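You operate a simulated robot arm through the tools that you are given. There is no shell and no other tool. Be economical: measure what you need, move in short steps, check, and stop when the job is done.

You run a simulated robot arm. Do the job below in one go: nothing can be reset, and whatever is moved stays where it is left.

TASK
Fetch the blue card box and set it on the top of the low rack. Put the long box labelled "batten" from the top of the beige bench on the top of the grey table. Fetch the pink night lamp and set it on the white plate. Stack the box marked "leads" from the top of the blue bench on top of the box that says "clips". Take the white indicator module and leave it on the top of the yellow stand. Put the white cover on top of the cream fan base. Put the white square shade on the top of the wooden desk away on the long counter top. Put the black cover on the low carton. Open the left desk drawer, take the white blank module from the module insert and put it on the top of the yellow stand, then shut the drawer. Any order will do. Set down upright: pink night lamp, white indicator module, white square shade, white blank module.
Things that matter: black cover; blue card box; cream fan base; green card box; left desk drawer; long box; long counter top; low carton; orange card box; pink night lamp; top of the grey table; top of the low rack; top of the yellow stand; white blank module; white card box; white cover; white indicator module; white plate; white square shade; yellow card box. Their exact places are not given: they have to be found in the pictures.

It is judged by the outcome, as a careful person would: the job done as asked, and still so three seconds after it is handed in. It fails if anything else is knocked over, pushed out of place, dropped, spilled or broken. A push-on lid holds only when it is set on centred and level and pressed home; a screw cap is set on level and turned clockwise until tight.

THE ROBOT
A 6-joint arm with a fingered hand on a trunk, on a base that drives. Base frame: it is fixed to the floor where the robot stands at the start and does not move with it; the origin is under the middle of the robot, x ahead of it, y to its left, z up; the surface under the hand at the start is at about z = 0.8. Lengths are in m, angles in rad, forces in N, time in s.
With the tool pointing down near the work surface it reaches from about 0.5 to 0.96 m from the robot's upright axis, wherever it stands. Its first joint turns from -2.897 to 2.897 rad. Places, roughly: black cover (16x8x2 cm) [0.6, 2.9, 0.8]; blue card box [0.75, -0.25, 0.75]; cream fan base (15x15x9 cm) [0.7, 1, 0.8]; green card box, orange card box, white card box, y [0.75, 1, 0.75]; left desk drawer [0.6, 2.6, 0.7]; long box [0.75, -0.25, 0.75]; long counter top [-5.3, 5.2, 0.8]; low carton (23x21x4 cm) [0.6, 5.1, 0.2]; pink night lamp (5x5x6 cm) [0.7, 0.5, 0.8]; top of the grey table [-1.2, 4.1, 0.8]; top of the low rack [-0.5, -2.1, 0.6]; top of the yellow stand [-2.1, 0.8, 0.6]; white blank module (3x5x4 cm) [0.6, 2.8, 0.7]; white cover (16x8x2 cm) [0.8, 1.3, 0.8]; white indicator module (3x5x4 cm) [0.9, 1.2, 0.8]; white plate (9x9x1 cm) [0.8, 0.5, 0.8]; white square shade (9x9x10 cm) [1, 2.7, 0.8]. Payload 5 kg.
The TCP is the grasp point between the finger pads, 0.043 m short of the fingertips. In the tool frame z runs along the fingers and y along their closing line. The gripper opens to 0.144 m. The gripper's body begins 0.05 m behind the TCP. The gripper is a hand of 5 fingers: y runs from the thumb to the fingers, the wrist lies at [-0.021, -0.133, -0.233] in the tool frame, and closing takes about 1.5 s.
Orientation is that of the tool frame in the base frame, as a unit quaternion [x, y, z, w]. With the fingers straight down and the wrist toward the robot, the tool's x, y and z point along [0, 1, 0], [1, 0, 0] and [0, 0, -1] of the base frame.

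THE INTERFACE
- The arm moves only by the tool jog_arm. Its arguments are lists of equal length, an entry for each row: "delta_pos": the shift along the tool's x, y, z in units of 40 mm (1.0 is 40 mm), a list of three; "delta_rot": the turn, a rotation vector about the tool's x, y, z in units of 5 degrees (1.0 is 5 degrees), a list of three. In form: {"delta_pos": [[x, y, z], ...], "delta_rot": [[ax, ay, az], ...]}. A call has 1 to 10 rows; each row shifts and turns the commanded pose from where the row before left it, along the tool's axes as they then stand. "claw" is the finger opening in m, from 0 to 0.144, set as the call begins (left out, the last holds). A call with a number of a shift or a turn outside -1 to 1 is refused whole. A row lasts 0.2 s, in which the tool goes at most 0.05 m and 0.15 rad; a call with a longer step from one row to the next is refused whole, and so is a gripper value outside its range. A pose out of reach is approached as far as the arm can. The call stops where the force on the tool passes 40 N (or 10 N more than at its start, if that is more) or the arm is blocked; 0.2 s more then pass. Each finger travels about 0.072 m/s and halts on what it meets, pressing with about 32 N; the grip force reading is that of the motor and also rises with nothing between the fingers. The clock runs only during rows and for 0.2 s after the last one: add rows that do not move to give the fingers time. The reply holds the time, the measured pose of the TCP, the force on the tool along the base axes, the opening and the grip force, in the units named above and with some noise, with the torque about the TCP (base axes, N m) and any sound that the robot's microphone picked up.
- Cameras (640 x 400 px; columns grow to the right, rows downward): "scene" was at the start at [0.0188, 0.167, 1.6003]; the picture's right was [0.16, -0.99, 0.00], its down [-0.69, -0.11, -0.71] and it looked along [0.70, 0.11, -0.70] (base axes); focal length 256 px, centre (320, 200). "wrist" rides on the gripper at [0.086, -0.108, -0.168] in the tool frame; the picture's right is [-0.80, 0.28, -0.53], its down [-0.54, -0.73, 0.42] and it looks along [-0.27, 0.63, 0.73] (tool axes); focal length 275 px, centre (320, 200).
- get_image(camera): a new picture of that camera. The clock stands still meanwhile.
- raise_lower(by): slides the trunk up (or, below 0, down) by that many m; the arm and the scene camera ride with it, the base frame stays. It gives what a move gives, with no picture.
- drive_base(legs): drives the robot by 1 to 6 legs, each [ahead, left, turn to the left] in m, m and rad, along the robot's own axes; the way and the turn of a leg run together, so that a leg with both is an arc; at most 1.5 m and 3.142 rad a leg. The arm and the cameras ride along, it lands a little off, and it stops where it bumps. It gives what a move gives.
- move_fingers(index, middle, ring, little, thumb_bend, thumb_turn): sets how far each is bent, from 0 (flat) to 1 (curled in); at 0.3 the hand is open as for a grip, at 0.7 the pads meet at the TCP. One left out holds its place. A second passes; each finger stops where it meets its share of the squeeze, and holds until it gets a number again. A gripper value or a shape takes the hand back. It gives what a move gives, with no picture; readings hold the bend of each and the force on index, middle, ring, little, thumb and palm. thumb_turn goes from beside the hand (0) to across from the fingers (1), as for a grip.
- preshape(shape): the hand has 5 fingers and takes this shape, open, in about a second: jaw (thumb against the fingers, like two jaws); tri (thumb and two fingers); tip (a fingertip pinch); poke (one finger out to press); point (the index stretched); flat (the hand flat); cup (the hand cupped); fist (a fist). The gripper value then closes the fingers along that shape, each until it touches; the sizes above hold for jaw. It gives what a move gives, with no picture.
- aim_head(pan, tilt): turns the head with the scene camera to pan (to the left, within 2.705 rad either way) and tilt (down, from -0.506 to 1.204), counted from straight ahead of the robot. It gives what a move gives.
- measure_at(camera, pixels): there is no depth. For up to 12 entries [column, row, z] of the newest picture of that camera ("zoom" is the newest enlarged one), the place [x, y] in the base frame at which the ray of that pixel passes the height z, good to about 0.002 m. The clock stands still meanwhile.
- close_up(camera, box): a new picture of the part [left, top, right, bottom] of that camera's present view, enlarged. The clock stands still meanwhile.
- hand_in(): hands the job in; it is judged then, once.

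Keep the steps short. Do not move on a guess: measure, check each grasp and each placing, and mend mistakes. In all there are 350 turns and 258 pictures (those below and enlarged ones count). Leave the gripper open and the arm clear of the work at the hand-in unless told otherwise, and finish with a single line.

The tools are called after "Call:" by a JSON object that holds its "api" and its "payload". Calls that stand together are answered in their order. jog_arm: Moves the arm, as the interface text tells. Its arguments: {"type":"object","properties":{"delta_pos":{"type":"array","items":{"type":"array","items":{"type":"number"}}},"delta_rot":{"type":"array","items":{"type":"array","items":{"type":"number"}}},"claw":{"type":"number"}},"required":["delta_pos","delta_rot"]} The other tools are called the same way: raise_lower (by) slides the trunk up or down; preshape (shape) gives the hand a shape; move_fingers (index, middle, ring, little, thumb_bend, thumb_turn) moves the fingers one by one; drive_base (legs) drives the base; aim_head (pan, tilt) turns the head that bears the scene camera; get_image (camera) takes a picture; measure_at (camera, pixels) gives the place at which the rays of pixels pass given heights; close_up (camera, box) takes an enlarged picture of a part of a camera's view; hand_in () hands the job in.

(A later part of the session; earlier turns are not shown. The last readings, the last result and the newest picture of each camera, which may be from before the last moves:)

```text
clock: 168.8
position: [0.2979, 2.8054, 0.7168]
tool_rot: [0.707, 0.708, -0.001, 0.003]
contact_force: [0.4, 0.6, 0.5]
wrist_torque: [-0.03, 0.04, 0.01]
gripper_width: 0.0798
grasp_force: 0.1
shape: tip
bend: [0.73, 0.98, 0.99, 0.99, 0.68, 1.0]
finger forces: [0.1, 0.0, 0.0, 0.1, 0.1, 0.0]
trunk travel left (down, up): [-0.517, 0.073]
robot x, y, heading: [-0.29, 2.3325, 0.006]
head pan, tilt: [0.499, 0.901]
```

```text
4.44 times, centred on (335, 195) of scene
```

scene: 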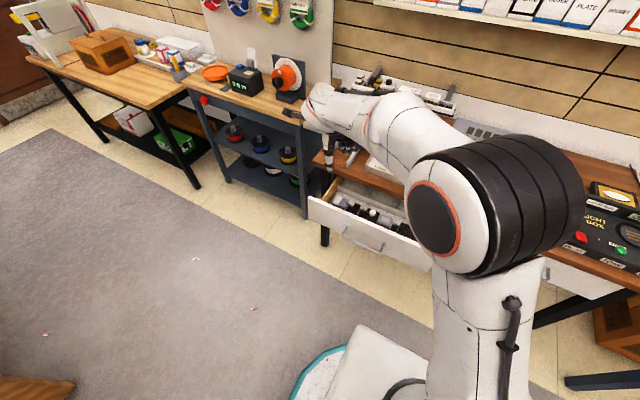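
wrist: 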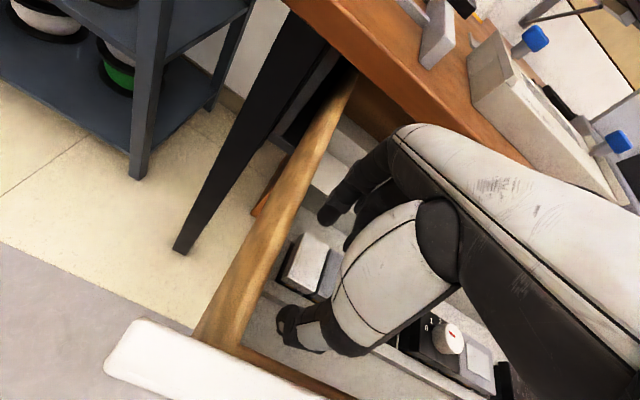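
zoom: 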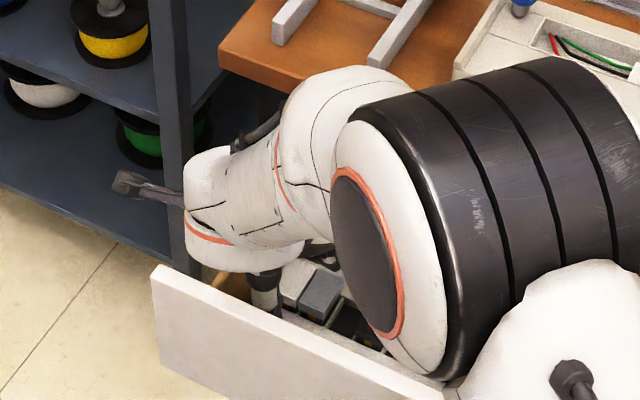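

The fingertips are around the cap at just above the insert's top. I close the pinch.

Call:
{"api": "jog_arm", "payload": {"delta_pos": [[0, 0, 0], [0, 0, 0], [0, 0, 0], [0, 0, 0], [0, 0, 0], [0, 0, 0]], "delta_rot": [[0, 0, 0], [0, 0, 0], [0, 0, 0], [0, 0, 0], [0, 0, 0], [0, 0, 0]], "claw": 0.02}}

Call:
{"api": "get_image", "payload": {"camera": "wrist"}}

```text
clock: 170.2
position: [0.2972, 2.8031, 0.7165]
tool_rot: [0.707, 0.708, -0.002, 0.004]
contact_force: [0.1, 0.3, -0.4]
wrist_torque: [-0.03, -0.03, -0.05]
gripper_width: 0.0395
grasp_force: 32.4
shape: tip
bend: [0.73, 1.0, 1.0, 1.0, 0.74, 1.0]
finger forces: [29.0, 0.1, 0.1, 0.0, 28.9, 0.0]
trunk travel left (down, up): [-0.517, 0.073]
robot x, y, heading: [-0.2862, 2.3386, 0.007]
head pan, tilt: [0.499, 0.901]
```

```text
130 pictures are left
```

wrist: 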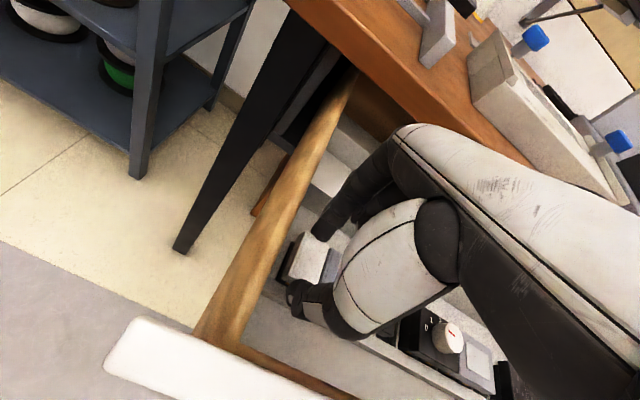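

Gripped at 0.0395. I lift slowly.

Call:
{"api": "jog_arm", "payload": {"delta_pos": [[0, 0, -0.3], [0, 0, -0.5], [0, 0, -0.7]], "delta_rot": [[0, 0, 0], [0, 0, 0], [0, 0, 0]]}}

Call:
{"api": "get_image", "payload": {"camera": "wrist"}}

Call:
{"api": "close_up", "payload": {"camera": "wrist", "box": [250, 210, 378, 320]}}

```text
clock: 171.1
position: [0.2965, 2.8056, 0.7765]
tool_rot: [0.707, 0.707, -0.002, 0.003]
contact_force: [0.5, 0.4, -1.0]
wrist_torque: [0.03, 0.01, -0.01]
gripper_width: 0.0396
grasp_force: 31.9
shape: tip
bend: [0.73, 1.0, 1.0, 1.0, 0.74, 1.0]
finger forces: [28.9, 0.1, 0.0, 0.1, 28.9, 0.0]
trunk travel left (down, up): [-0.517, 0.073]
robot x, y, heading: [-0.2911, 2.3381, 0.002]
head pan, tilt: [0.499, 0.901]
```

```text
129 pictures are left
```

wrist: 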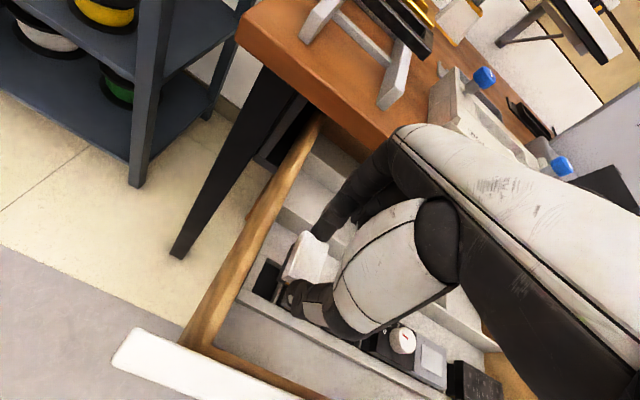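

```text
3.64 times, centred on (314, 265) of wrist
```

zoom: 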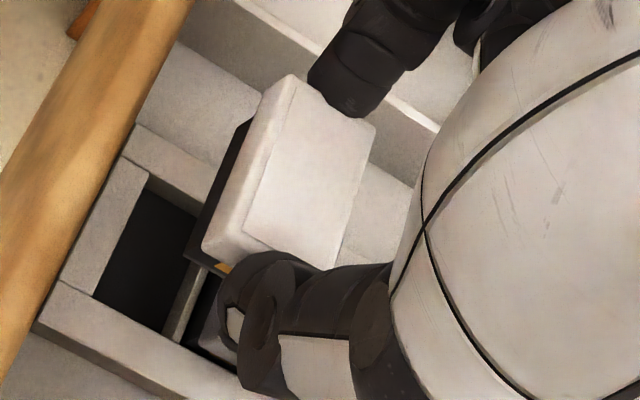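

The module is held upright. I raise more and check that the grey neighbour stayed.

Call:
{"api": "jog_arm", "payload": {"delta_pos": [[0, 0, -1], [0, 0, -1], [0, 0, -1], [0, 0, -1], [0, 0, -1]], "delta_rot": [[0, 0, 0], [0, 0, 0], [0, 0, 0], [0, 0, 0], [0, 0, 0]]}}

Call:
{"api": "close_up", "payload": {"camera": "wrist", "box": [150, 200, 400, 380]}}

```text
clock: 172.2
position: [0.2961, 2.8055, 0.9756]
tool_rot: [0.707, 0.707, -0.002, 0.002]
contact_force: [0.3, -0.5, -0.6]
wrist_torque: [0.03, -0.01, -0.02]
gripper_width: 0.0397
grasp_force: 32.0
shape: tip
bend: [0.73, 1.0, 1.0, 1.0, 0.74, 1.0]
finger forces: [28.9, 0.0, 0.0, 0.0, 28.9, 0.1]
trunk travel left (down, up): [-0.517, 0.073]
robot x, y, heading: [-0.2885, 2.3361, 0.006]
head pan, tilt: [0.499, 0.901]
```

```text
2.22 times, centred on (275, 290) of wrist
```

zoom: 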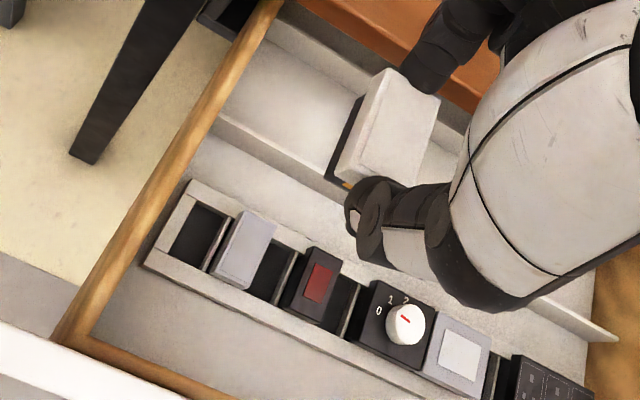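

The grey module stayed in place. I bring the hand in front of me and drive to the stand.

Call:
{"api": "jog_arm", "payload": {"delta_pos": [[-1, -0.1, -0.1], [-1, -0.1, -0.1], [-1, -0.1, -0.1], [-1, -0.1, -0.1], [-1, -0.1, -0.1], [-1, 0, -0.1], [-1, 0, -0.1], [-1, 0, -0.1], [-0.8, 0, 0]], "delta_rot": [[0, 0, 0], [0, 0, 0], [0, 0, 0], [0, 0, 0], [0, 0, 0], [0, 0, 0], [0, 0, 0], [0, 0, 0], [0, 0, 0]]}}

Call:
{"api": "drive_base", "payload": {"legs": [[0, -0.6, 0], [-1.5, 0, 0], [-0.11, 0, 0], [0, 0, -1.571]]}}

Call:
{"api": "aim_head", "payload": {"pan": 0.0, "tilt": 0.8}}

Call:
{"api": "get_image", "payload": {"camera": "scene"}}

Call:
{"api": "get_image", "payload": {"camera": "wrist"}}

```text
clock: 174.2
position: [0.2772, 2.4533, 1.01]
tool_rot: [0.706, 0.709, -0.002, 0.003]
contact_force: [0.5, 0.6, 0.2]
wrist_torque: [0.0, -0.02, 0.03]
gripper_width: 0.0395
grasp_force: 32.0
shape: tip
bend: [0.73, 1.0, 1.0, 1.0, 0.74, 1.0]
finger forces: [28.9, 0.0, 0.1, 0.0, 28.9, 0.0]
trunk travel left (down, up): [-0.517, 0.073]
robot x, y, heading: [-0.2883, 2.3351, 0.006]
head pan, tilt: [0.499, 0.901]
```

```text
clock: 189.3
position: [-1.7825, 1.1555, 1.0087]
tool_rot: [1.0, 0.003, -0.004, 0.001]
contact_force: [1.4, -0.3, 0.2]
wrist_torque: [0.02, 0.02, 0.01]
gripper_width: 0.0395
grasp_force: 32.2
shape: tip
bend: [0.73, 1.0, 1.0, 1.0, 0.74, 1.0]
finger forces: [28.6, 0.0, 0.0, 0.0, 28.6, 0.0]
trunk travel left (down, up): [-0.517, 0.073]
robot x, y, heading: [-1.9033, 1.7194, -1.564]
head pan, tilt: [0.499, 0.901]
```

```text
clock: 190.3
position: [-1.7824, 1.1542, 1.0074]
tool_rot: [1.0, 0.003, -0.003, 0.0]
contact_force: [0.2, -0.5, -0.6]
wrist_torque: [0.0, 0.0, 0.02]
gripper_width: 0.0394
grasp_force: 32.0
shape: tip
bend: [0.73, 1.0, 1.0, 1.0, 0.74, 1.0]
finger forces: [28.6, 0.0, 0.1, 0.0, 28.6, 0.0]
trunk travel left (down, up): [-0.517, 0.073]
robot x, y, heading: [-1.8997, 1.7166, -1.559]
head pan, tilt: [0.0, 0.799]
```

```text
126 pictures are left
```

scene: 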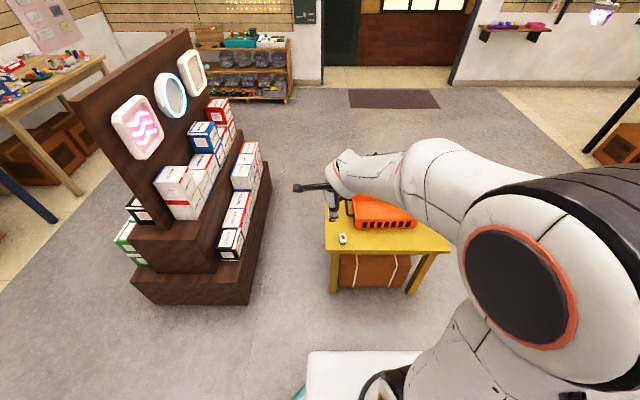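

```text
125 pictures are left
```

wrist: 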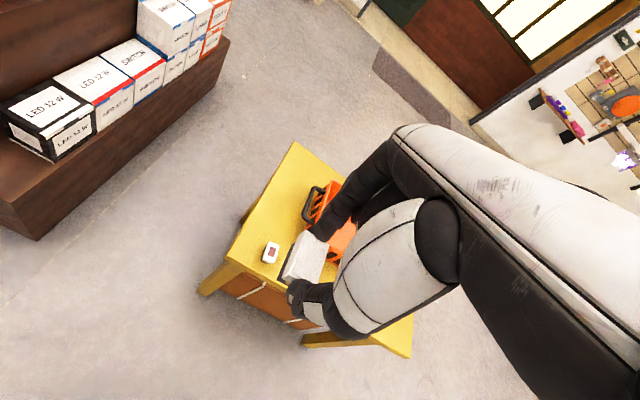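

I move over the free strip at (-2.02, 0.965), then lower the trunk.

Call:
{"api": "jog_arm", "payload": {"delta_pos": [[-0.85, 0.68, 0], [-0.85, 0.68, 0], [-0.85, 0.68, 0], [-0.85, 0.68, 0], [-0.85, 0.68, 0], [-0.85, 0.68, 0], [-0.85, 0.68, 0]], "delta_rot": [[0, 0, 0], [0, 0, 0], [0, 0, 0], [0, 0, 0], [0, 0, 0], [0, 0, 0], [0, 0, 0]]}}

Call:
{"api": "raise_lower", "payload": {"by": -0.3}}

Call:
{"api": "get_image", "payload": {"camera": "wrist"}}

Call:
{"api": "get_image", "payload": {"camera": "scene"}}

```text
clock: 191.9
position: [-2.0204, 0.9612, 1.0098]
tool_rot: [1.0, 0.003, -0.002, 0.001]
contact_force: [1.2, 0.8, -0.5]
wrist_torque: [-0.03, 0.01, 0.03]
gripper_width: 0.0391
grasp_force: 31.7
shape: tip
bend: [0.73, 1.0, 1.0, 1.0, 0.74, 1.0]
finger forces: [28.8, 0.0, 0.0, 0.0, 28.8, 0.0]
trunk travel left (down, up): [-0.517, 0.073]
robot x, y, heading: [-1.902, 1.7194, -1.559]
head pan, tilt: [0.0, 0.799]
```

```text
clock: 194.9
position: [-2.0201, 0.9612, 0.7107]
tool_rot: [1.0, 0.002, -0.004, 0.0]
contact_force: [0.4, 0.1, -0.2]
wrist_torque: [-0.01, -0.01, 0.02]
gripper_width: 0.0393
grasp_force: 32.4
shape: tip
bend: [0.73, 1.0, 1.0, 1.0, 0.74, 1.0]
finger forces: [28.8, 0.0, 0.0, 0.0, 28.7, 0.0]
trunk travel left (down, up): [-0.217, 0.373]
robot x, y, heading: [-1.8984, 1.722, -1.562]
head pan, tilt: [0.0, 0.799]
```

```text
124 pictures are left
```

wrist: 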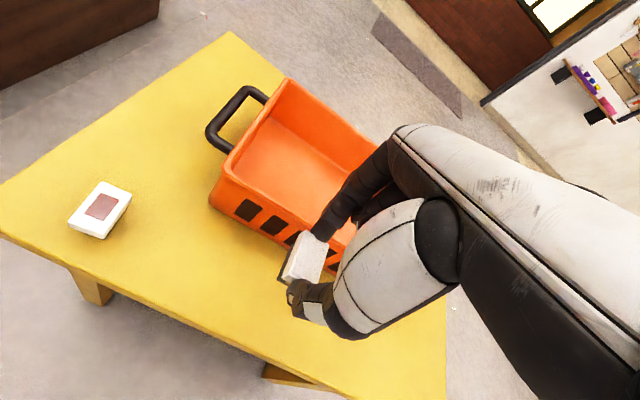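

```text
123 pictures are left
```

scene: 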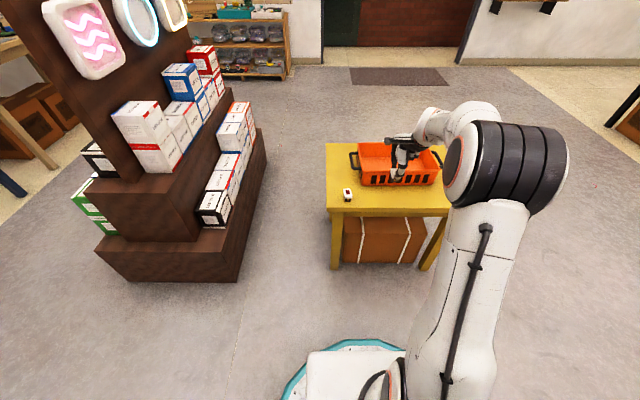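

I shift 1.2 cm away from the tray and lower toward the stand top (release expected near z=0.62).

Call:
{"api": "jog_arm", "payload": {"delta_pos": [[0, -0.3, 0], [0, 0, 0.7], [0, 0, 0.7], [0, 0, 0.4]], "delta_rot": [[0, 0, 0], [0, 0, 0], [0, 0, 0], [0, 0, 0]]}}

Call:
{"api": "close_up", "payload": {"camera": "scene", "box": [320, 130, 448, 220]}}

Call:
{"api": "get_image", "payload": {"camera": "wrist"}}

```text
clock: 195.9
position: [-2.0206, 0.9742, 0.6392]
tool_rot: [1.0, 0.003, -0.004, 0.001]
contact_force: [0.2, -0.2, 0.6]
wrist_torque: [-0.02, -0.02, 0.0]
gripper_width: 0.0395
grasp_force: 32.2
shape: tip
bend: [0.73, 1.0, 1.0, 1.0, 0.74, 1.0]
finger forces: [28.6, 0.0, 0.1, 0.1, 28.7, 0.0]
trunk travel left (down, up): [-0.217, 0.373]
robot x, y, heading: [-1.9006, 1.7198, -1.564]
head pan, tilt: [0.0, 0.799]
```

```text
4.44 times, centred on (384, 175) of scene
```

zoom: 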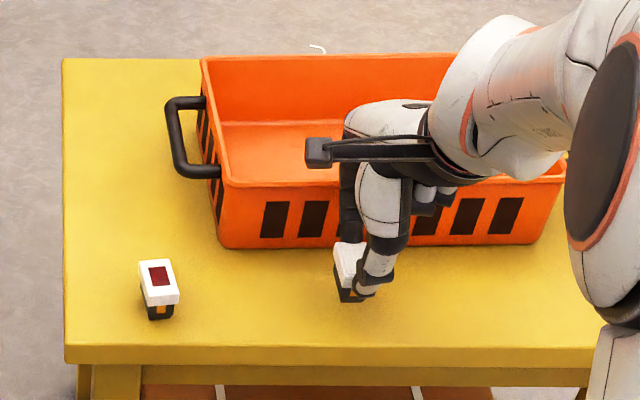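

```text
121 pictures are left
```

wrist: 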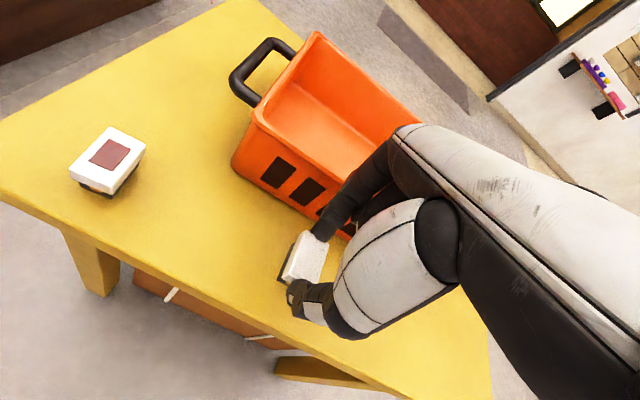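

Call:
{"api": "jog_arm", "payload": {"delta_pos": [[0, 0, 0.2], [0, 0, 0.1], [0, 0, 0.1], [0, 0, 0.05]], "delta_rot": [[0, 0, 0], [0, 0, 0], [0, 0, 0], [0, 0, 0]]}}

```text
clock: 196.9
position: [-2.0206, 0.9738, 0.6202]
tool_rot: [1.0, 0.002, -0.004, 0.001]
contact_force: [-0.7, -0.3, -0.8]
wrist_torque: [0.03, 0.0, -0.02]
gripper_width: 0.0393
grasp_force: 31.9
shape: tip
bend: [0.73, 1.0, 1.0, 1.0, 0.74, 1.0]
finger forces: [28.7, 0.1, 0.0, 0.0, 28.6, 0.0]
trunk travel left (down, up): [-0.217, 0.373]
robot x, y, heading: [-1.8993, 1.7226, -1.566]
head pan, tilt: [0.0, 0.799]
```

Call:
{"api": "jog_arm", "payload": {"delta_pos": [[0, 0, 0.05], [0, 0, 0.05], [0, 0, 0.05]], "delta_rot": [[0, 0, 0], [0, 0, 0], [0, 0, 0]]}}

```text
clock: 197.7
position: [-2.0207, 0.9727, 0.6176]
tool_rot: [1.0, 0.002, -0.003, 0.003]
contact_force: [2.0, 3.2, 17.1]
wrist_torque: [0.15, -0.05, -0.02]
gripper_width: 0.0403
grasp_force: 31.6
shape: tip
bend: [0.73, 1.0, 1.0, 1.0, 0.74, 1.0]
finger forces: [30.5, 0.0, 0.0, 0.0, 33.9, 0.1]
trunk travel left (down, up): [-0.217, 0.373]
robot x, y, heading: [-1.8995, 1.7215, -1.559]
head pan, tilt: [0.0, 0.799]
```

Contact. I ease up slightly, open and rise.

Call:
{"api": "jog_arm", "payload": {"delta_pos": [[0, 0, -0.04], [0, 0, 0], [0, 0, 0], [0, 0, 0]], "delta_rot": [[0, 0, 0], [0, 0, 0], [0, 0, 0], [0, 0, 0]], "claw": 0.08}}

Call:
{"api": "jog_arm", "payload": {"delta_pos": [[0, 0, -0.3], [0, 0, -0.8], [0, 0, -1], [0, 0, -1], [0, -0.6, -0.7], [0, -0.8, 0], [0, -0.8, 0], [0, -0.8, 0], [0, -0.8, 0]], "delta_rot": [[0, 0, 0], [0, 0, 0], [0, 0, 0], [0, 0, 0], [0, 0, 0], [0, 0, 0], [0, 0, 0], [0, 0, 0], [0, 0, 0]]}}

Call:
{"api": "close_up", "payload": {"camera": "scene", "box": [320, 130, 448, 220]}}

```text
clock: 198.7
position: [-2.0209, 0.974, 0.6161]
tool_rot: [1.0, 0.002, -0.003, 0.0]
contact_force: [-0.6, 0.6, 0.2]
wrist_torque: [0.0, -0.01, 0.01]
gripper_width: 0.0796
grasp_force: 0.0
shape: tip
bend: [0.73, 0.98, 0.99, 0.99, 0.68, 1.0]
finger forces: [0.1, 0.0, 0.1, 0.1, 0.1, 0.0]
trunk travel left (down, up): [-0.217, 0.373]
robot x, y, heading: [-1.9002, 1.719, -1.563]
head pan, tilt: [0.0, 0.799]
```

```text
clock: 200.7
position: [-2.0217, 1.127, 0.7685]
tool_rot: [1.0, 0.003, -0.004, 0.001]
contact_force: [-1.1, -0.6, 0.2]
wrist_torque: [0.04, 0.0, -0.01]
gripper_width: 0.0798
grasp_force: 0.1
shape: tip
bend: [0.73, 0.98, 0.99, 0.99, 0.68, 1.0]
finger forces: [0.1, 0.1, 0.1, 0.0, 0.1, 0.0]
trunk travel left (down, up): [-0.217, 0.373]
robot x, y, heading: [-1.9009, 1.7229, -1.558]
head pan, tilt: [0.0, 0.799]
```

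```text
4.44 times, centred on (384, 175) of scene
```

zoom: 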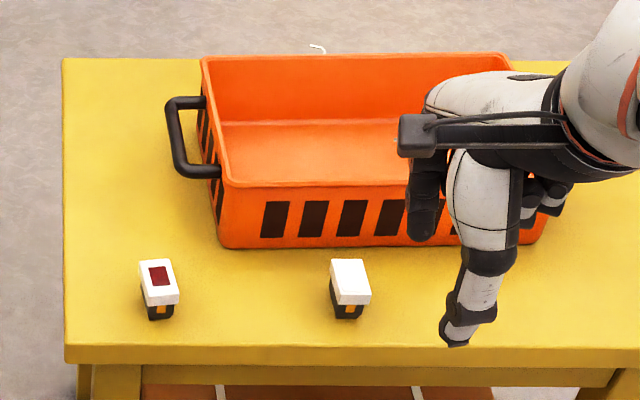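

Both modules stand upright on the stand. Now back to the desk to shut the drawer: I raise the trunk, turn and drive.

Call:
{"api": "raise_lower", "payload": {"by": 0.3}}

Call:
{"api": "drive_base", "payload": {"legs": [[0, 0, 1.565], [1.5, 0, 0], [0.03, 0.33, 0]]}}

Call:
{"api": "preshape", "payload": {"shape": "jaw"}}

Call:
{"api": "aim_head", "payload": {"pan": 0.55, "tilt": 0.8}}

Call:
{"api": "get_image", "payload": {"camera": "scene"}}

```text
clock: 203.7
position: [-2.0196, 1.1261, 1.0693]
tool_rot: [1.0, 0.003, -0.002, 0.0]
contact_force: [0.1, -0.6, 0.2]
wrist_torque: [0.0, 0.0, -0.01]
gripper_width: 0.0798
grasp_force: 0.1
shape: tip
bend: [0.73, 0.98, 0.99, 0.99, 0.68, 1.0]
finger forces: [0.0, 0.1, 0.0, 0.0, 0.1, 0.1]
trunk travel left (down, up): [-0.517, 0.073]
robot x, y, heading: [-1.9007, 1.7193, -1.566]
head pan, tilt: [0.0, 0.799]
```

```text
clock: 216.7
position: [0.2254, 1.9138, 1.0673]
tool_rot: [0.713, 0.701, -0.002, 0.004]
contact_force: [0.2, -1.0, -0.2]
wrist_torque: [-0.02, -0.02, 0.03]
gripper_width: 0.0799
grasp_force: 0.1
shape: tip
bend: [0.73, 0.98, 0.99, 0.99, 0.68, 1.0]
finger forces: [0.0, 0.0, 0.0, 0.0, 0.0, 0.0]
trunk travel left (down, up): [-0.517, 0.073]
robot x, y, heading: [-0.3657, 2.0481, -0.009]
head pan, tilt: [0.0, 0.799]
```

```text
clock: 217.6
position: [0.2244, 1.9142, 1.0678]
tool_rot: [0.713, 0.702, -0.002, 0.004]
contact_force: [-0.9, 0.1, 0.0]
wrist_torque: [0.01, 0.01, 0.01]
gripper_width: 0.1439
grasp_force: 0.2
shape: jaw
bend: [0.3, 0.3, 0.3, 0.3, 0.3, 0.98]
finger forces: [0.0, 0.1, 0.0, 0.0, 0.1, 0.0]
trunk travel left (down, up): [-0.517, 0.073]
robot x, y, heading: [-0.3651, 2.0489, -0.012]
head pan, tilt: [0.0, 0.799]
```

```text
clock: 218.6
position: [0.2259, 1.9136, 1.0674]
tool_rot: [0.712, 0.702, -0.001, 0.002]
contact_force: [0.0, -0.3, -0.4]
wrist_torque: [-0.03, 0.01, 0.03]
gripper_width: 0.1438
grasp_force: 0.2
shape: jaw
bend: [0.3, 0.3, 0.3, 0.3, 0.3, 0.98]
finger forces: [0.0, 0.1, 0.1, 0.1, 0.1, 0.0]
trunk travel left (down, up): [-0.517, 0.073]
robot x, y, heading: [-0.366, 2.0486, -0.014]
head pan, tilt: [0.55, 0.799]
```

```text
119 pictures are left
```

scene: 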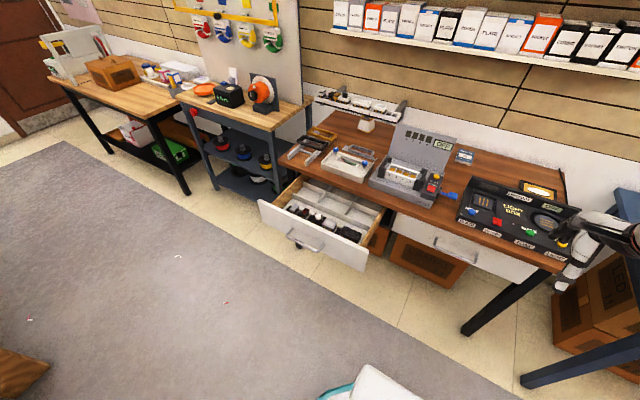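

Clear view of the open drawer. I measure the handle bar and panel.

Call:
{"api": "close_up", "payload": {"camera": "scene", "box": [250, 170, 400, 275]}}

Call:
{"api": "measure_at", "payload": {"camera": "zoom", "pixels": [[165, 270, 0.68], [280, 335, 0.68], [175, 236, 0.7], [330, 205, 0.757]]}}

```text
3.81 times, centred on (325, 222) of scene
```

zoom: 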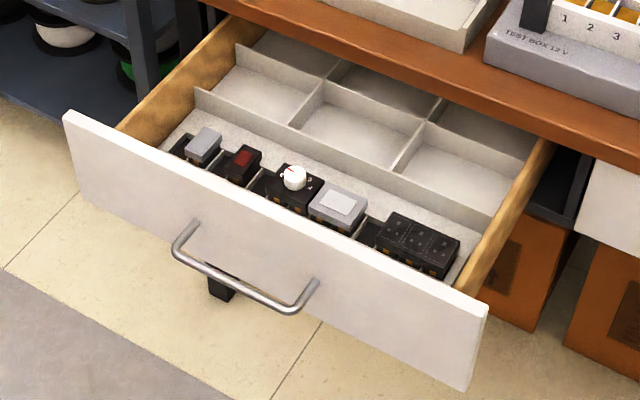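

```text
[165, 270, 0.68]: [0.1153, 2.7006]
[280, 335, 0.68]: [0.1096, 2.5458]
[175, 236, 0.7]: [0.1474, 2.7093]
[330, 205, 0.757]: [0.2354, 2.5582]
```

Call:
{"api": "measure_at", "payload": {"camera": "zoom", "pixels": [[178, 255, 0.68], [290, 308, 0.68], [65, 118, 0.757], [485, 312, 0.757], [235, 283, 0.68]]}}

```text
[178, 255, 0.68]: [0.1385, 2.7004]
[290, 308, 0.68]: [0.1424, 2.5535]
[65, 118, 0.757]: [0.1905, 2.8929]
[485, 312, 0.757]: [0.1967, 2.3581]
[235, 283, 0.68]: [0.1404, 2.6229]
```

The bar is at x=0.140, z=0.68. I move the hand to (0.05, 2.62) high, pitch it, then lower it to re-grip the handle.

Call:
{"api": "jog_arm", "payload": {"delta_pos": [[0.98, -0.15, 0], [0.98, -0.15, 0], [0.98, -0.15, 0], [0.98, -0.15, 0], [0.98, -0.25, 0], [0.98, -0.25, 0], [0.98, -0.25, 0], [0.98, -0.25, 0], [0.98, -0.25, 0]], "delta_rot": [[0, 0, 0], [0, 0, 0], [0, 0, 0], [0, 0, 0], [0, 0, 0], [0, 0, 0], [0, 0, 0], [0, 0, 0], [0, 0, 0]]}}

Call:
{"api": "jog_arm", "payload": {"delta_pos": [[0.98, -0.3, 0], [0.98, -0.3, 0], [0.98, -0.3, 0], [0.98, -0.3, 0], [0.98, -0.3, 0], [0.98, -0.3, 0], [0.98, -0.3, 0], [0.98, -0.3, 0], [0.98, -0.1, 0]], "delta_rot": [[0, 0, 0], [0, 0, 0], [0, 0, 0], [0, 0, 0], [0, 0, 0], [0, 0, 0], [0, 0, 0], [0, 0, 0], [0, 0, 0]]}}

Call:
{"api": "jog_arm", "payload": {"delta_pos": [[0, 0, 0], [0, 0, 0], [0, 0, 0], [0, 0, 0], [0, 0, 0], [0, 0, 0]], "delta_rot": [[-1, 0, 0], [-1, 0, 0], [-1, 0, 0], [-1, 0, 0], [-1, 0, 0], [-1, 0, 0]]}}

Call:
{"api": "jog_arm", "payload": {"delta_pos": [[0, 0, 0], [0, 0, 0], [0, 0, 0], [0, 0, 0], [0, 0, 0], [0, 0, 0]], "delta_rot": [[-1, 0, 0], [-1, 0, 0], [-1, 0, 0], [-1, 0, 0], [-1, 0, 0], [-1, 0, 0]], "claw": 0.09}}

```text
clock: 220.6
position: [0.1562, 2.2665, 1.0664]
tool_rot: [0.714, 0.7, -0.001, 0.003]
contact_force: [-0.4, -0.2, 0.4]
wrist_torque: [-0.02, -0.01, 0.0]
gripper_width: 0.144
grasp_force: 0.0
shape: jaw
bend: [0.3, 0.3, 0.3, 0.3, 0.3, 0.97]
finger forces: [0.0, 0.0, 0.1, 0.0, 0.0, 0.0]
trunk travel left (down, up): [-0.517, 0.073]
robot x, y, heading: [-0.3642, 2.0421, -0.011]
head pan, tilt: [0.55, 0.799]
```

```text
clock: 222.6
position: [0.0625, 2.6239, 1.0637]
tool_rot: [0.713, 0.701, -0.002, 0.002]
contact_force: [-0.2, 0.6, 0.3]
wrist_torque: [-0.01, 0.01, 0.01]
gripper_width: 0.144
grasp_force: 0.0
shape: jaw
bend: [0.3, 0.3, 0.3, 0.3, 0.3, 0.97]
finger forces: [0.0, 0.1, 0.1, 0.0, 0.0, 0.1]
trunk travel left (down, up): [-0.517, 0.073]
robot x, y, heading: [-0.3679, 2.0432, -0.012]
head pan, tilt: [0.55, 0.799]
```

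```text
clock: 223.9
position: [0.0627, 2.6224, 1.0628]
tool_rot: [0.688, 0.677, 0.18, 0.187]
contact_force: [-0.3, 0.0, -0.4]
wrist_torque: [-0.02, 0.02, 0.02]
gripper_width: 0.1439
grasp_force: 0.1
shape: jaw
bend: [0.3, 0.3, 0.3, 0.3, 0.3, 0.97]
finger forces: [0.0, 0.1, 0.0, 0.0, 0.0, 0.1]
trunk travel left (down, up): [-0.517, 0.073]
robot x, y, heading: [-0.3734, 2.0438, -0.016]
head pan, tilt: [0.55, 0.799]
```

```text
clock: 225.3
position: [0.0628, 2.6218, 1.0633]
tool_rot: [0.615, 0.608, 0.35, 0.359]
contact_force: [0.1, 0.3, 0.8]
wrist_torque: [-0.03, 0.0, 0.0]
gripper_width: 0.0904
grasp_force: 0.1
shape: jaw
bend: [0.28, 0.4, 0.37, 0.4, 0.64, 1.0]
finger forces: [0.1, 0.0, 0.2, 0.1, 0.0, 0.0]
trunk travel left (down, up): [-0.517, 0.073]
robot x, y, heading: [-0.3694, 2.0459, -0.012]
head pan, tilt: [0.55, 0.799]
```

I back 3 cm and lower the trunk 0.33.

Call:
{"api": "jog_arm", "payload": {"delta_pos": [[0, -0.375, -0.65]], "delta_rot": [[0, 0, 0]]}}

Call:
{"api": "raise_lower", "payload": {"by": -0.33}}

Call:
{"api": "get_image", "payload": {"camera": "wrist"}}

Call:
{"api": "close_up", "payload": {"camera": "scene", "box": [200, 60, 440, 230]}}

```text
clock: 225.8
position: [0.0324, 2.6219, 1.0633]
tool_rot: [0.616, 0.608, 0.35, 0.358]
contact_force: [-0.2, -0.6, 0.0]
wrist_torque: [-0.02, -0.01, 0.01]
gripper_width: 0.0902
grasp_force: 0.1
shape: jaw
bend: [0.28, 0.4, 0.37, 0.4, 0.64, 1.0]
finger forces: [0.0, 0.0, 0.0, 0.1, 0.0, 0.0]
trunk travel left (down, up): [-0.517, 0.073]
robot x, y, heading: [-0.3708, 2.0484, -0.013]
head pan, tilt: [0.55, 0.799]
```

```text
clock: 229.0
position: [0.0328, 2.6217, 0.7337]
tool_rot: [0.615, 0.609, 0.35, 0.358]
contact_force: [-0.2, 0.5, 0.1]
wrist_torque: [-0.01, -0.02, -0.06]
gripper_width: 0.0901
grasp_force: 0.1
shape: jaw
bend: [0.28, 0.4, 0.37, 0.4, 0.64, 1.0]
finger forces: [0.1, 0.0, 0.0, 0.1, 0.0, 0.0]
trunk travel left (down, up): [-0.187, 0.403]
robot x, y, heading: [-0.3661, 2.0478, -0.013]
head pan, tilt: [0.55, 0.799]
```

```text
117 pictures are left
```

wrist: 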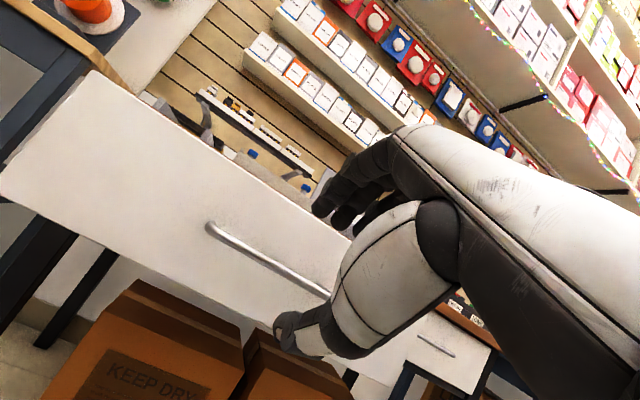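

```text
2.35 times, centred on (320, 145) of scene
```

zoom: 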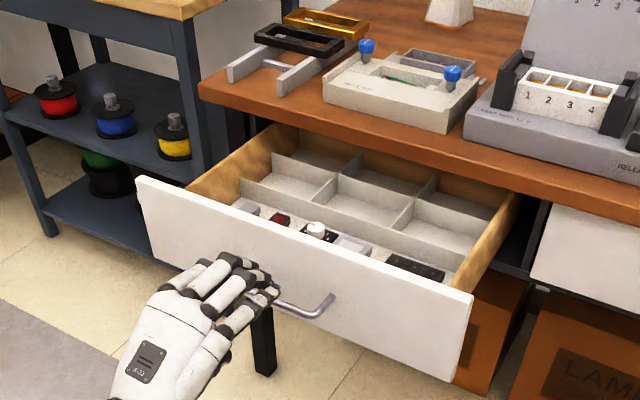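

Same geometry as before. I advance 8.6 cm and grip.

Call:
{"api": "jog_arm", "payload": {"delta_pos": [[0, 0, 0.7], [0, 0, 0.7], [0, 0, 0.75]], "delta_rot": [[0, 0, 0], [0, 0, 0], [0, 0, 0]]}}

Call:
{"api": "jog_arm", "payload": {"delta_pos": [[0, 0, 0], [0, 0, 0], [0, 0, 0], [0, 0, 0], [0, 0, 0], [0, 0, 0], [0, 0, 0], [0, 0, 0]], "delta_rot": [[0, 0, 0], [0, 0, 0], [0, 0, 0], [0, 0, 0], [0, 0, 0], [0, 0, 0], [0, 0, 0], [0, 0, 0]], "claw": 0.0}}

Call:
{"api": "get_image", "payload": {"camera": "wrist"}}

```text
clock: 229.8
position: [0.1063, 2.6219, 0.6917]
tool_rot: [0.616, 0.609, 0.349, 0.358]
contact_force: [-0.4, 0.6, 1.0]
wrist_torque: [-0.01, 0.01, 0.0]
gripper_width: 0.0903
grasp_force: 0.1
shape: jaw
bend: [0.28, 0.4, 0.37, 0.4, 0.64, 1.0]
finger forces: [0.0, 0.1, 0.0, 0.1, 0.1, 0.0]
trunk travel left (down, up): [-0.187, 0.403]
robot x, y, heading: [-0.3696, 2.0482, -0.012]
head pan, tilt: [0.55, 0.799]
```

```text
clock: 231.6
position: [0.1074, 2.6214, 0.69]
tool_rot: [0.617, 0.608, 0.348, 0.359]
contact_force: [-0.4, -1.0, -3.9]
wrist_torque: [-0.14, 0.1, 0.0]
gripper_width: 0.0073
grasp_force: 32.1
shape: jaw
bend: [0.73, 0.59, 0.56, 0.6, 0.63, 1.0]
finger forces: [12.2, 5.3, 3.1, 0.0, 26.2, 0.0]
trunk travel left (down, up): [-0.187, 0.403]
robot x, y, heading: [-0.3658, 2.0466, -0.012]
head pan, tilt: [0.55, 0.799]
```

```text
115 pictures are left
```

wrist: 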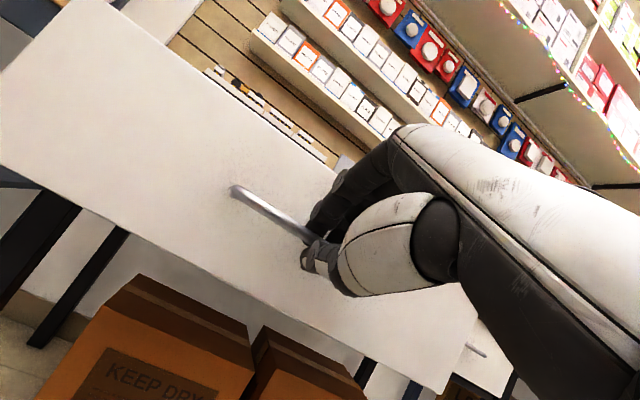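

Gripped. I push the drawer in (+x) 27 cm.

Call:
{"api": "jog_arm", "payload": {"delta_pos": [[0, 0.375, 0.65], [0, 0.375, 0.65], [0, 0.375, 0.65], [0, 0.375, 0.65], [0, 0.375, 0.65], [0, 0.375, 0.65], [0, 0.375, 0.65], [0, 0.375, 0.65], [0, 0.25, 0.433]], "delta_rot": [[0, 0, 0], [0, 0, 0], [0, 0, 0], [0, 0, 0], [0, 0, 0], [0, 0, 0], [0, 0, 0], [0, 0, 0], [0, 0, 0]]}}

Call:
{"api": "get_image", "payload": {"camera": "scene"}}

```text
clock: 233.6
position: [0.3674, 2.6181, 0.6897]
tool_rot: [0.615, 0.61, 0.349, 0.359]
contact_force: [-0.4, 19.1, -5.0]
wrist_torque: [-0.16, 0.16, 0.69]
gripper_width: 0.0071
grasp_force: 32.4
shape: jaw
bend: [0.73, 0.6, 0.57, 0.6, 0.64, 1.0]
finger forces: [14.0, 5.9, 3.8, 0.0, 25.4, 0.0]
trunk travel left (down, up): [-0.187, 0.403]
robot x, y, heading: [-0.3665, 2.0474, -0.014]
head pan, tilt: [0.55, 0.799]
```

```text
114 pictures are left
```

scene: 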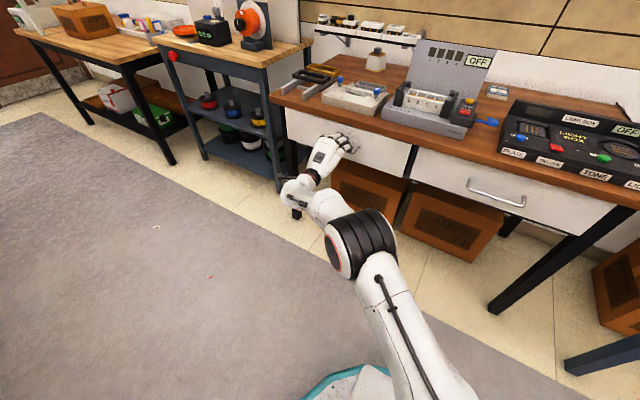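

Almost shut. I push in smaller steps until it stops.

Call:
{"api": "jog_arm", "payload": {"delta_pos": [[0, 0.1, 0.173], [0, 0.1, 0.173], [0, 0.1, 0.173], [0, 0.1, 0.173]], "delta_rot": [[0, 0, 0], [0, 0, 0], [0, 0, 0], [0, 0, 0]]}}

Call:
{"api": "close_up", "payload": {"camera": "scene", "box": [250, 70, 450, 220]}}

```text
clock: 234.6
position: [0.4016, 2.6147, 0.6863]
tool_rot: [0.617, 0.608, 0.347, 0.359]
contact_force: [-11.7, 2.2, -14.8]
wrist_torque: [-0.16, 0.11, 0.0]
gripper_width: 0.0054
grasp_force: 32.1
shape: jaw
bend: [0.74, 0.73, 0.64, 0.59, 0.65, 1.0]
finger forces: [0.0, 0.0, 0.1, 1.9, 28.8, 0.0]
trunk travel left (down, up): [-0.187, 0.403]
robot x, y, heading: [-0.3669, 2.0453, -0.011]
head pan, tilt: [0.55, 0.799]
```

```text
2.67 times, centred on (350, 145) of scene
```

zoom: 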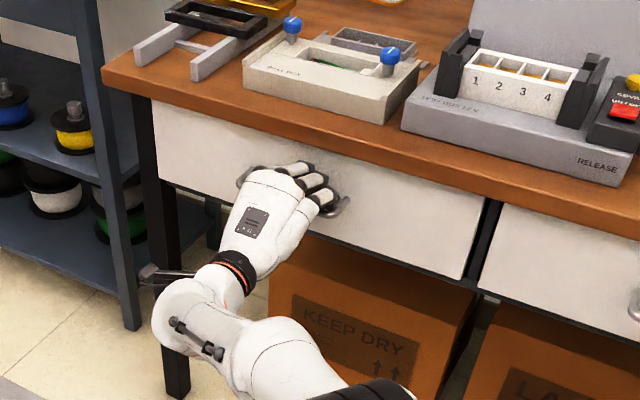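

It is resisting at x≈0.40 and looks flush. I release and back away.

Call:
{"api": "jog_arm", "payload": {"delta_pos": [[0, -0.05, -0.087], [0, 0, 0], [0, 0, 0], [0, 0, 0], [0, 0, 0], [0, 0, 0], [0, 0, 0]], "delta_rot": [[0, 0, 0], [0, 0, 0], [0, 0, 0], [0, 0, 0], [0, 0, 0], [0, 0, 0], [0, 0, 0]], "claw": 0.1}}

Call:
{"api": "jog_arm", "payload": {"delta_pos": [[0, 0, -0.5], [0, 0, -0.8], [0, 0, -0.8], [0, 0, -0.8], [0, 0, -0.8]], "delta_rot": [[0, 0, 0], [0, 0, 0], [0, 0, 0], [0, 0, 0], [0, 0, 0]]}}

Call:
{"api": "close_up", "payload": {"camera": "scene", "box": [250, 70, 450, 220]}}

```text
clock: 236.2
position: [0.3945, 2.6169, 0.6908]
tool_rot: [0.616, 0.608, 0.349, 0.359]
contact_force: [-20.6, -4.8, -0.5]
wrist_torque: [0.12, -0.56, -0.22]
gripper_width: 0.0924
grasp_force: 0.1
shape: jaw
bend: [0.74, 0.39, 0.35, 0.35, 0.6, 0.99]
finger forces: [13.9, 6.3, 0.0, 0.1, 0.0, 0.0]
trunk travel left (down, up): [-0.187, 0.403]
robot x, y, heading: [-0.372, 2.0458, -0.013]
head pan, tilt: [0.55, 0.799]
```

```text
clock: 237.4
position: [0.2673, 2.6189, 0.7637]
tool_rot: [0.616, 0.608, 0.349, 0.359]
contact_force: [0.2, -0.9, -0.8]
wrist_torque: [0.02, -0.03, 0.03]
gripper_width: 0.0997
grasp_force: 0.0
shape: jaw
bend: [0.27, 0.38, 0.35, 0.35, 0.6, 0.99]
finger forces: [0.0, 0.1, 0.0, 0.1, 0.0, 0.0]
trunk travel left (down, up): [-0.187, 0.403]
robot x, y, heading: [-0.3657, 2.0465, -0.015]
head pan, tilt: [0.55, 0.799]
```

```text
2.67 times, centred on (350, 145) of scene
```

zoom: 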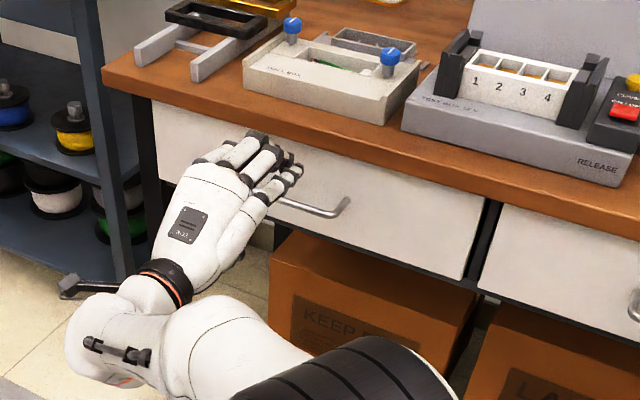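

The drawer looks shut. I raise the trunk, then check the handle position.

Call:
{"api": "raise_lower", "payload": {"by": 0.36}}

Call:
{"api": "get_image", "payload": {"camera": "scene"}}

Call:
{"api": "close_up", "payload": {"camera": "scene", "box": [250, 120, 410, 240]}}

```text
clock: 240.9
position: [0.2675, 2.6195, 1.1233]
tool_rot: [0.617, 0.608, 0.348, 0.359]
contact_force: [0.7, -0.6, -1.0]
wrist_torque: [-0.01, 0.01, 0.01]
gripper_width: 0.0996
grasp_force: 0.1
shape: jaw
bend: [0.27, 0.38, 0.35, 0.35, 0.6, 0.99]
finger forces: [0.0, 0.0, 0.1, 0.0, 0.1, 0.0]
trunk travel left (down, up): [-0.547, 0.043]
robot x, y, heading: [-0.3648, 2.0433, -0.013]
head pan, tilt: [0.55, 0.799]
```

```text
111 pictures are left
```

scene: 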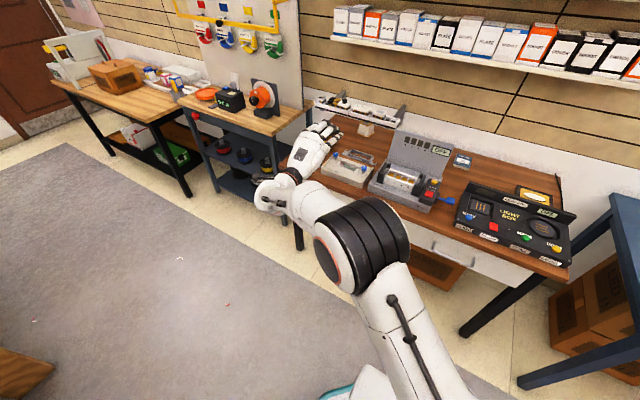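

```text
3.33 times, centred on (330, 180) of scene
```

zoom: 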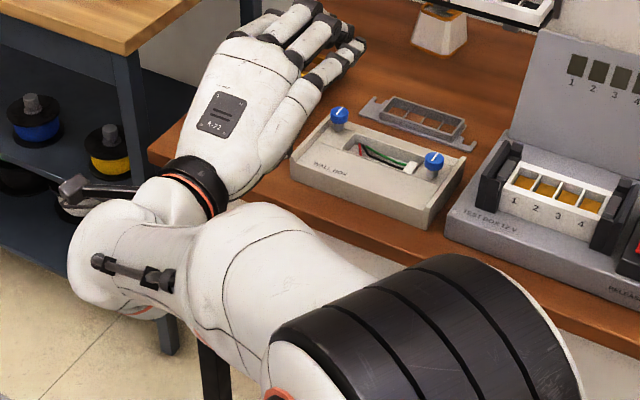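

I pitch the hand back down, then drive to about (-0.1, 2.75).

Call:
{"api": "jog_arm", "payload": {"delta_pos": [[0, 0, 0], [0, 0, 0], [0, 0, 0], [0, 0, 0], [0, 0, 0], [0, 0, 0], [0, 0, 0], [0, 0, 0], [0, 0, 0], [0, 0, 0]], "delta_rot": [[1, 0, 0], [1, 0, 0], [1, 0, 0], [1, 0, 0], [1, 0, 0], [1, 0, 0], [1, 0, 0], [1, 0, 0], [1, 0, 0], [1, 0, 0]]}}

Call:
{"api": "jog_arm", "payload": {"delta_pos": [[-1, 0.3, 0], [-1, 0.3, 0], [-1, 0.3, 0], [-1, 0.3, 0], [-1, 0.3, 0], [-1, 0.3, 0], [-1, 0.3, 0], [-1, 0.3, 0], [-1, 0, 0], [-1, 0, 0]], "delta_rot": [[1, 0, 0], [1, 0, 0], [0, 0, 0], [0, 0, 0], [0, 0, 0], [0, 0, 0], [0, 0, 0], [0, 0, 0], [0, 0, 0], [0, 0, 0]]}}

Call:
{"api": "drive_base", "payload": {"legs": [[0.27, 0.75, 0.013]]}}

Call:
{"api": "aim_head", "payload": {"pan": 0.2, "tilt": 0.8}}

Call:
{"api": "get_image", "payload": {"camera": "scene"}}

Call:
{"api": "get_image", "payload": {"camera": "wrist"}}

```text
clock: 243.1
position: [0.2677, 2.6195, 1.1222]
tool_rot: [0.709, 0.699, 0.058, 0.064]
contact_force: [0.1, 1.0, 0.0]
wrist_torque: [0.0, -0.01, -0.01]
gripper_width: 0.0996
grasp_force: 0.1
shape: jaw
bend: [0.27, 0.38, 0.35, 0.35, 0.6, 0.99]
finger forces: [0.1, 0.1, 0.1, 0.1, 0.1, 0.0]
trunk travel left (down, up): [-0.547, 0.043]
robot x, y, heading: [-0.3643, 2.0463, -0.014]
head pan, tilt: [0.55, 0.799]
```

```text
clock: 245.3
position: [0.3559, 2.2167, 1.1302]
tool_rot: [0.713, 0.701, -0.001, 0.003]
contact_force: [0.6, -0.3, 0.4]
wrist_torque: [0.02, 0.0, -0.03]
gripper_width: 0.0997
grasp_force: 0.1
shape: jaw
bend: [0.27, 0.38, 0.35, 0.35, 0.6, 0.99]
finger forces: [0.0, 0.1, 0.0, 0.1, 0.1, 0.0]
trunk travel left (down, up): [-0.547, 0.043]
robot x, y, heading: [-0.3684, 2.046, -0.011]
head pan, tilt: [0.55, 0.799]
```

```text
clock: 249.6
position: [0.6315, 2.9679, 1.1296]
tool_rot: [0.711, 0.704, -0.002, 0.003]
contact_force: [-0.5, 0.1, -0.2]
wrist_torque: [-0.02, -0.02, 0.01]
gripper_width: 0.0995
grasp_force: 0.0
shape: jaw
bend: [0.27, 0.38, 0.35, 0.35, 0.6, 0.99]
finger forces: [0.1, 0.0, 0.0, 0.1, 0.1, 0.1]
trunk travel left (down, up): [-0.547, 0.043]
robot x, y, heading: [-0.0919, 2.7924, -0.006]
head pan, tilt: [0.55, 0.799]
```

```text
clock: 250.4
position: [0.6318, 2.9686, 1.1304]
tool_rot: [0.711, 0.703, -0.001, 0.003]
contact_force: [0.8, 0.1, -0.2]
wrist_torque: [0.03, 0.0, -0.02]
gripper_width: 0.1
grasp_force: 0.1
shape: jaw
bend: [0.27, 0.38, 0.35, 0.35, 0.6, 0.99]
finger forces: [0.1, 0.1, 0.1, 0.0, 0.0, 0.1]
trunk travel left (down, up): [-0.547, 0.043]
robot x, y, heading: [-0.0907, 2.7968, -0.005]
head pan, tilt: [0.201, 0.799]
```

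```text
109 pictures are left
```

scene: 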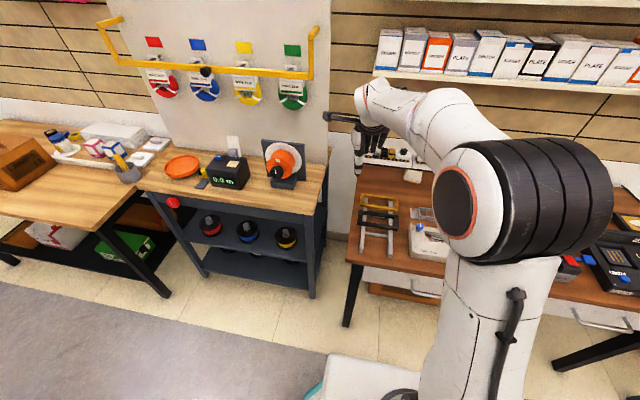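

```text
108 pictures are left
```

wrist: 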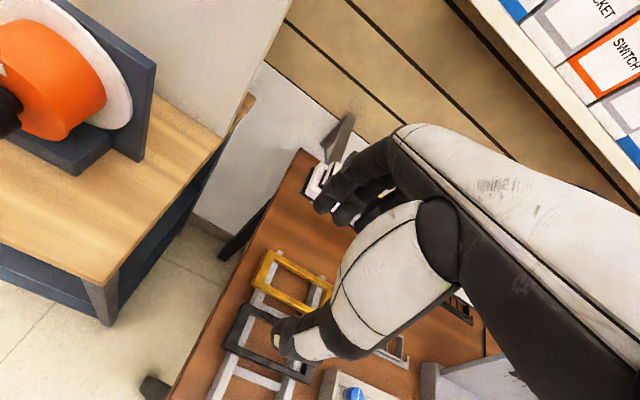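

I zoom on the black cover in the scene and wrist views.

Call:
{"api": "close_up", "payload": {"camera": "scene", "box": [335, 170, 455, 300]}}

Call:
{"api": "measure_at", "payload": {"camera": "zoom", "pixels": [[320, 200, 0.83]]}}

```text
3.08 times, centred on (395, 235) of scene
```

zoom: 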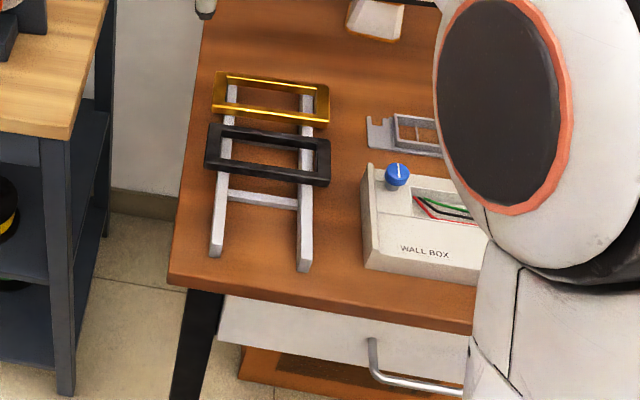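

```text
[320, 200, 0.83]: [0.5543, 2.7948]
```

Call:
{"api": "measure_at", "payload": {"camera": "zoom", "pixels": [[209, 124, 0.83], [329, 138, 0.83], [328, 178, 0.83], [206, 161, 0.83], [209, 124, 0.81], [328, 178, 0.81], [372, 372, 0.68], [217, 343, 0.66], [213, 75, 0.83], [327, 125, 0.83]]}}

Call:
{"api": "close_up", "payload": {"camera": "wrist", "box": [190, 240, 340, 400]}}

```text
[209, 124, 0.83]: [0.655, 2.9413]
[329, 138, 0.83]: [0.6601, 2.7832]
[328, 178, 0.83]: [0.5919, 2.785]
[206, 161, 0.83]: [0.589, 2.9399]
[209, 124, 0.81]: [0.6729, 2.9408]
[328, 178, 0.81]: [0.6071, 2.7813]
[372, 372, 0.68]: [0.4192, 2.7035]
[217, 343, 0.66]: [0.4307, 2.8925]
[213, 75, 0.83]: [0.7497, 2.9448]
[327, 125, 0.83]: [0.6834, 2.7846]
```

```text
2.50 times, centred on (265, 320) of wrist
```

zoom: 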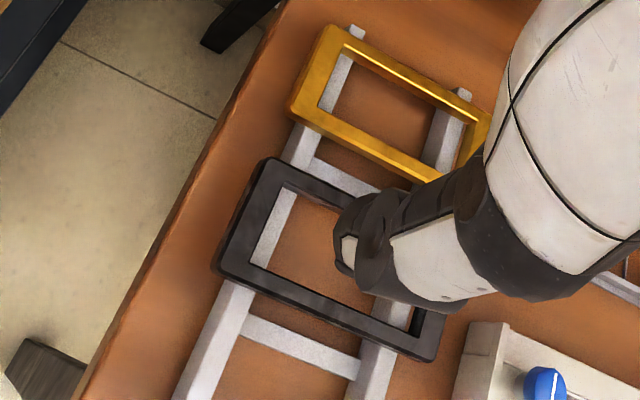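

The drawer is shut (handle back at x≈0.418). Now I triangulate the black frame.

Call:
{"api": "measure_at", "payload": {"camera": "zoom", "pixels": [[264, 158, 0.83], [264, 158, 0.81], [214, 264, 0.83], [214, 264, 0.81], [432, 356, 0.83], [432, 356, 0.81], [330, 27, 0.83], [292, 110, 0.83]]}}

```text
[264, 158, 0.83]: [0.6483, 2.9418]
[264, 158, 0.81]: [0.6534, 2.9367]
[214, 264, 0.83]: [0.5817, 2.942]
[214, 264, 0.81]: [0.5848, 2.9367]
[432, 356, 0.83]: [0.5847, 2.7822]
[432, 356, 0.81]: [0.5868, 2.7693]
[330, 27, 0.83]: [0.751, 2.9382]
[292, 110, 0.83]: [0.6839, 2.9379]
```

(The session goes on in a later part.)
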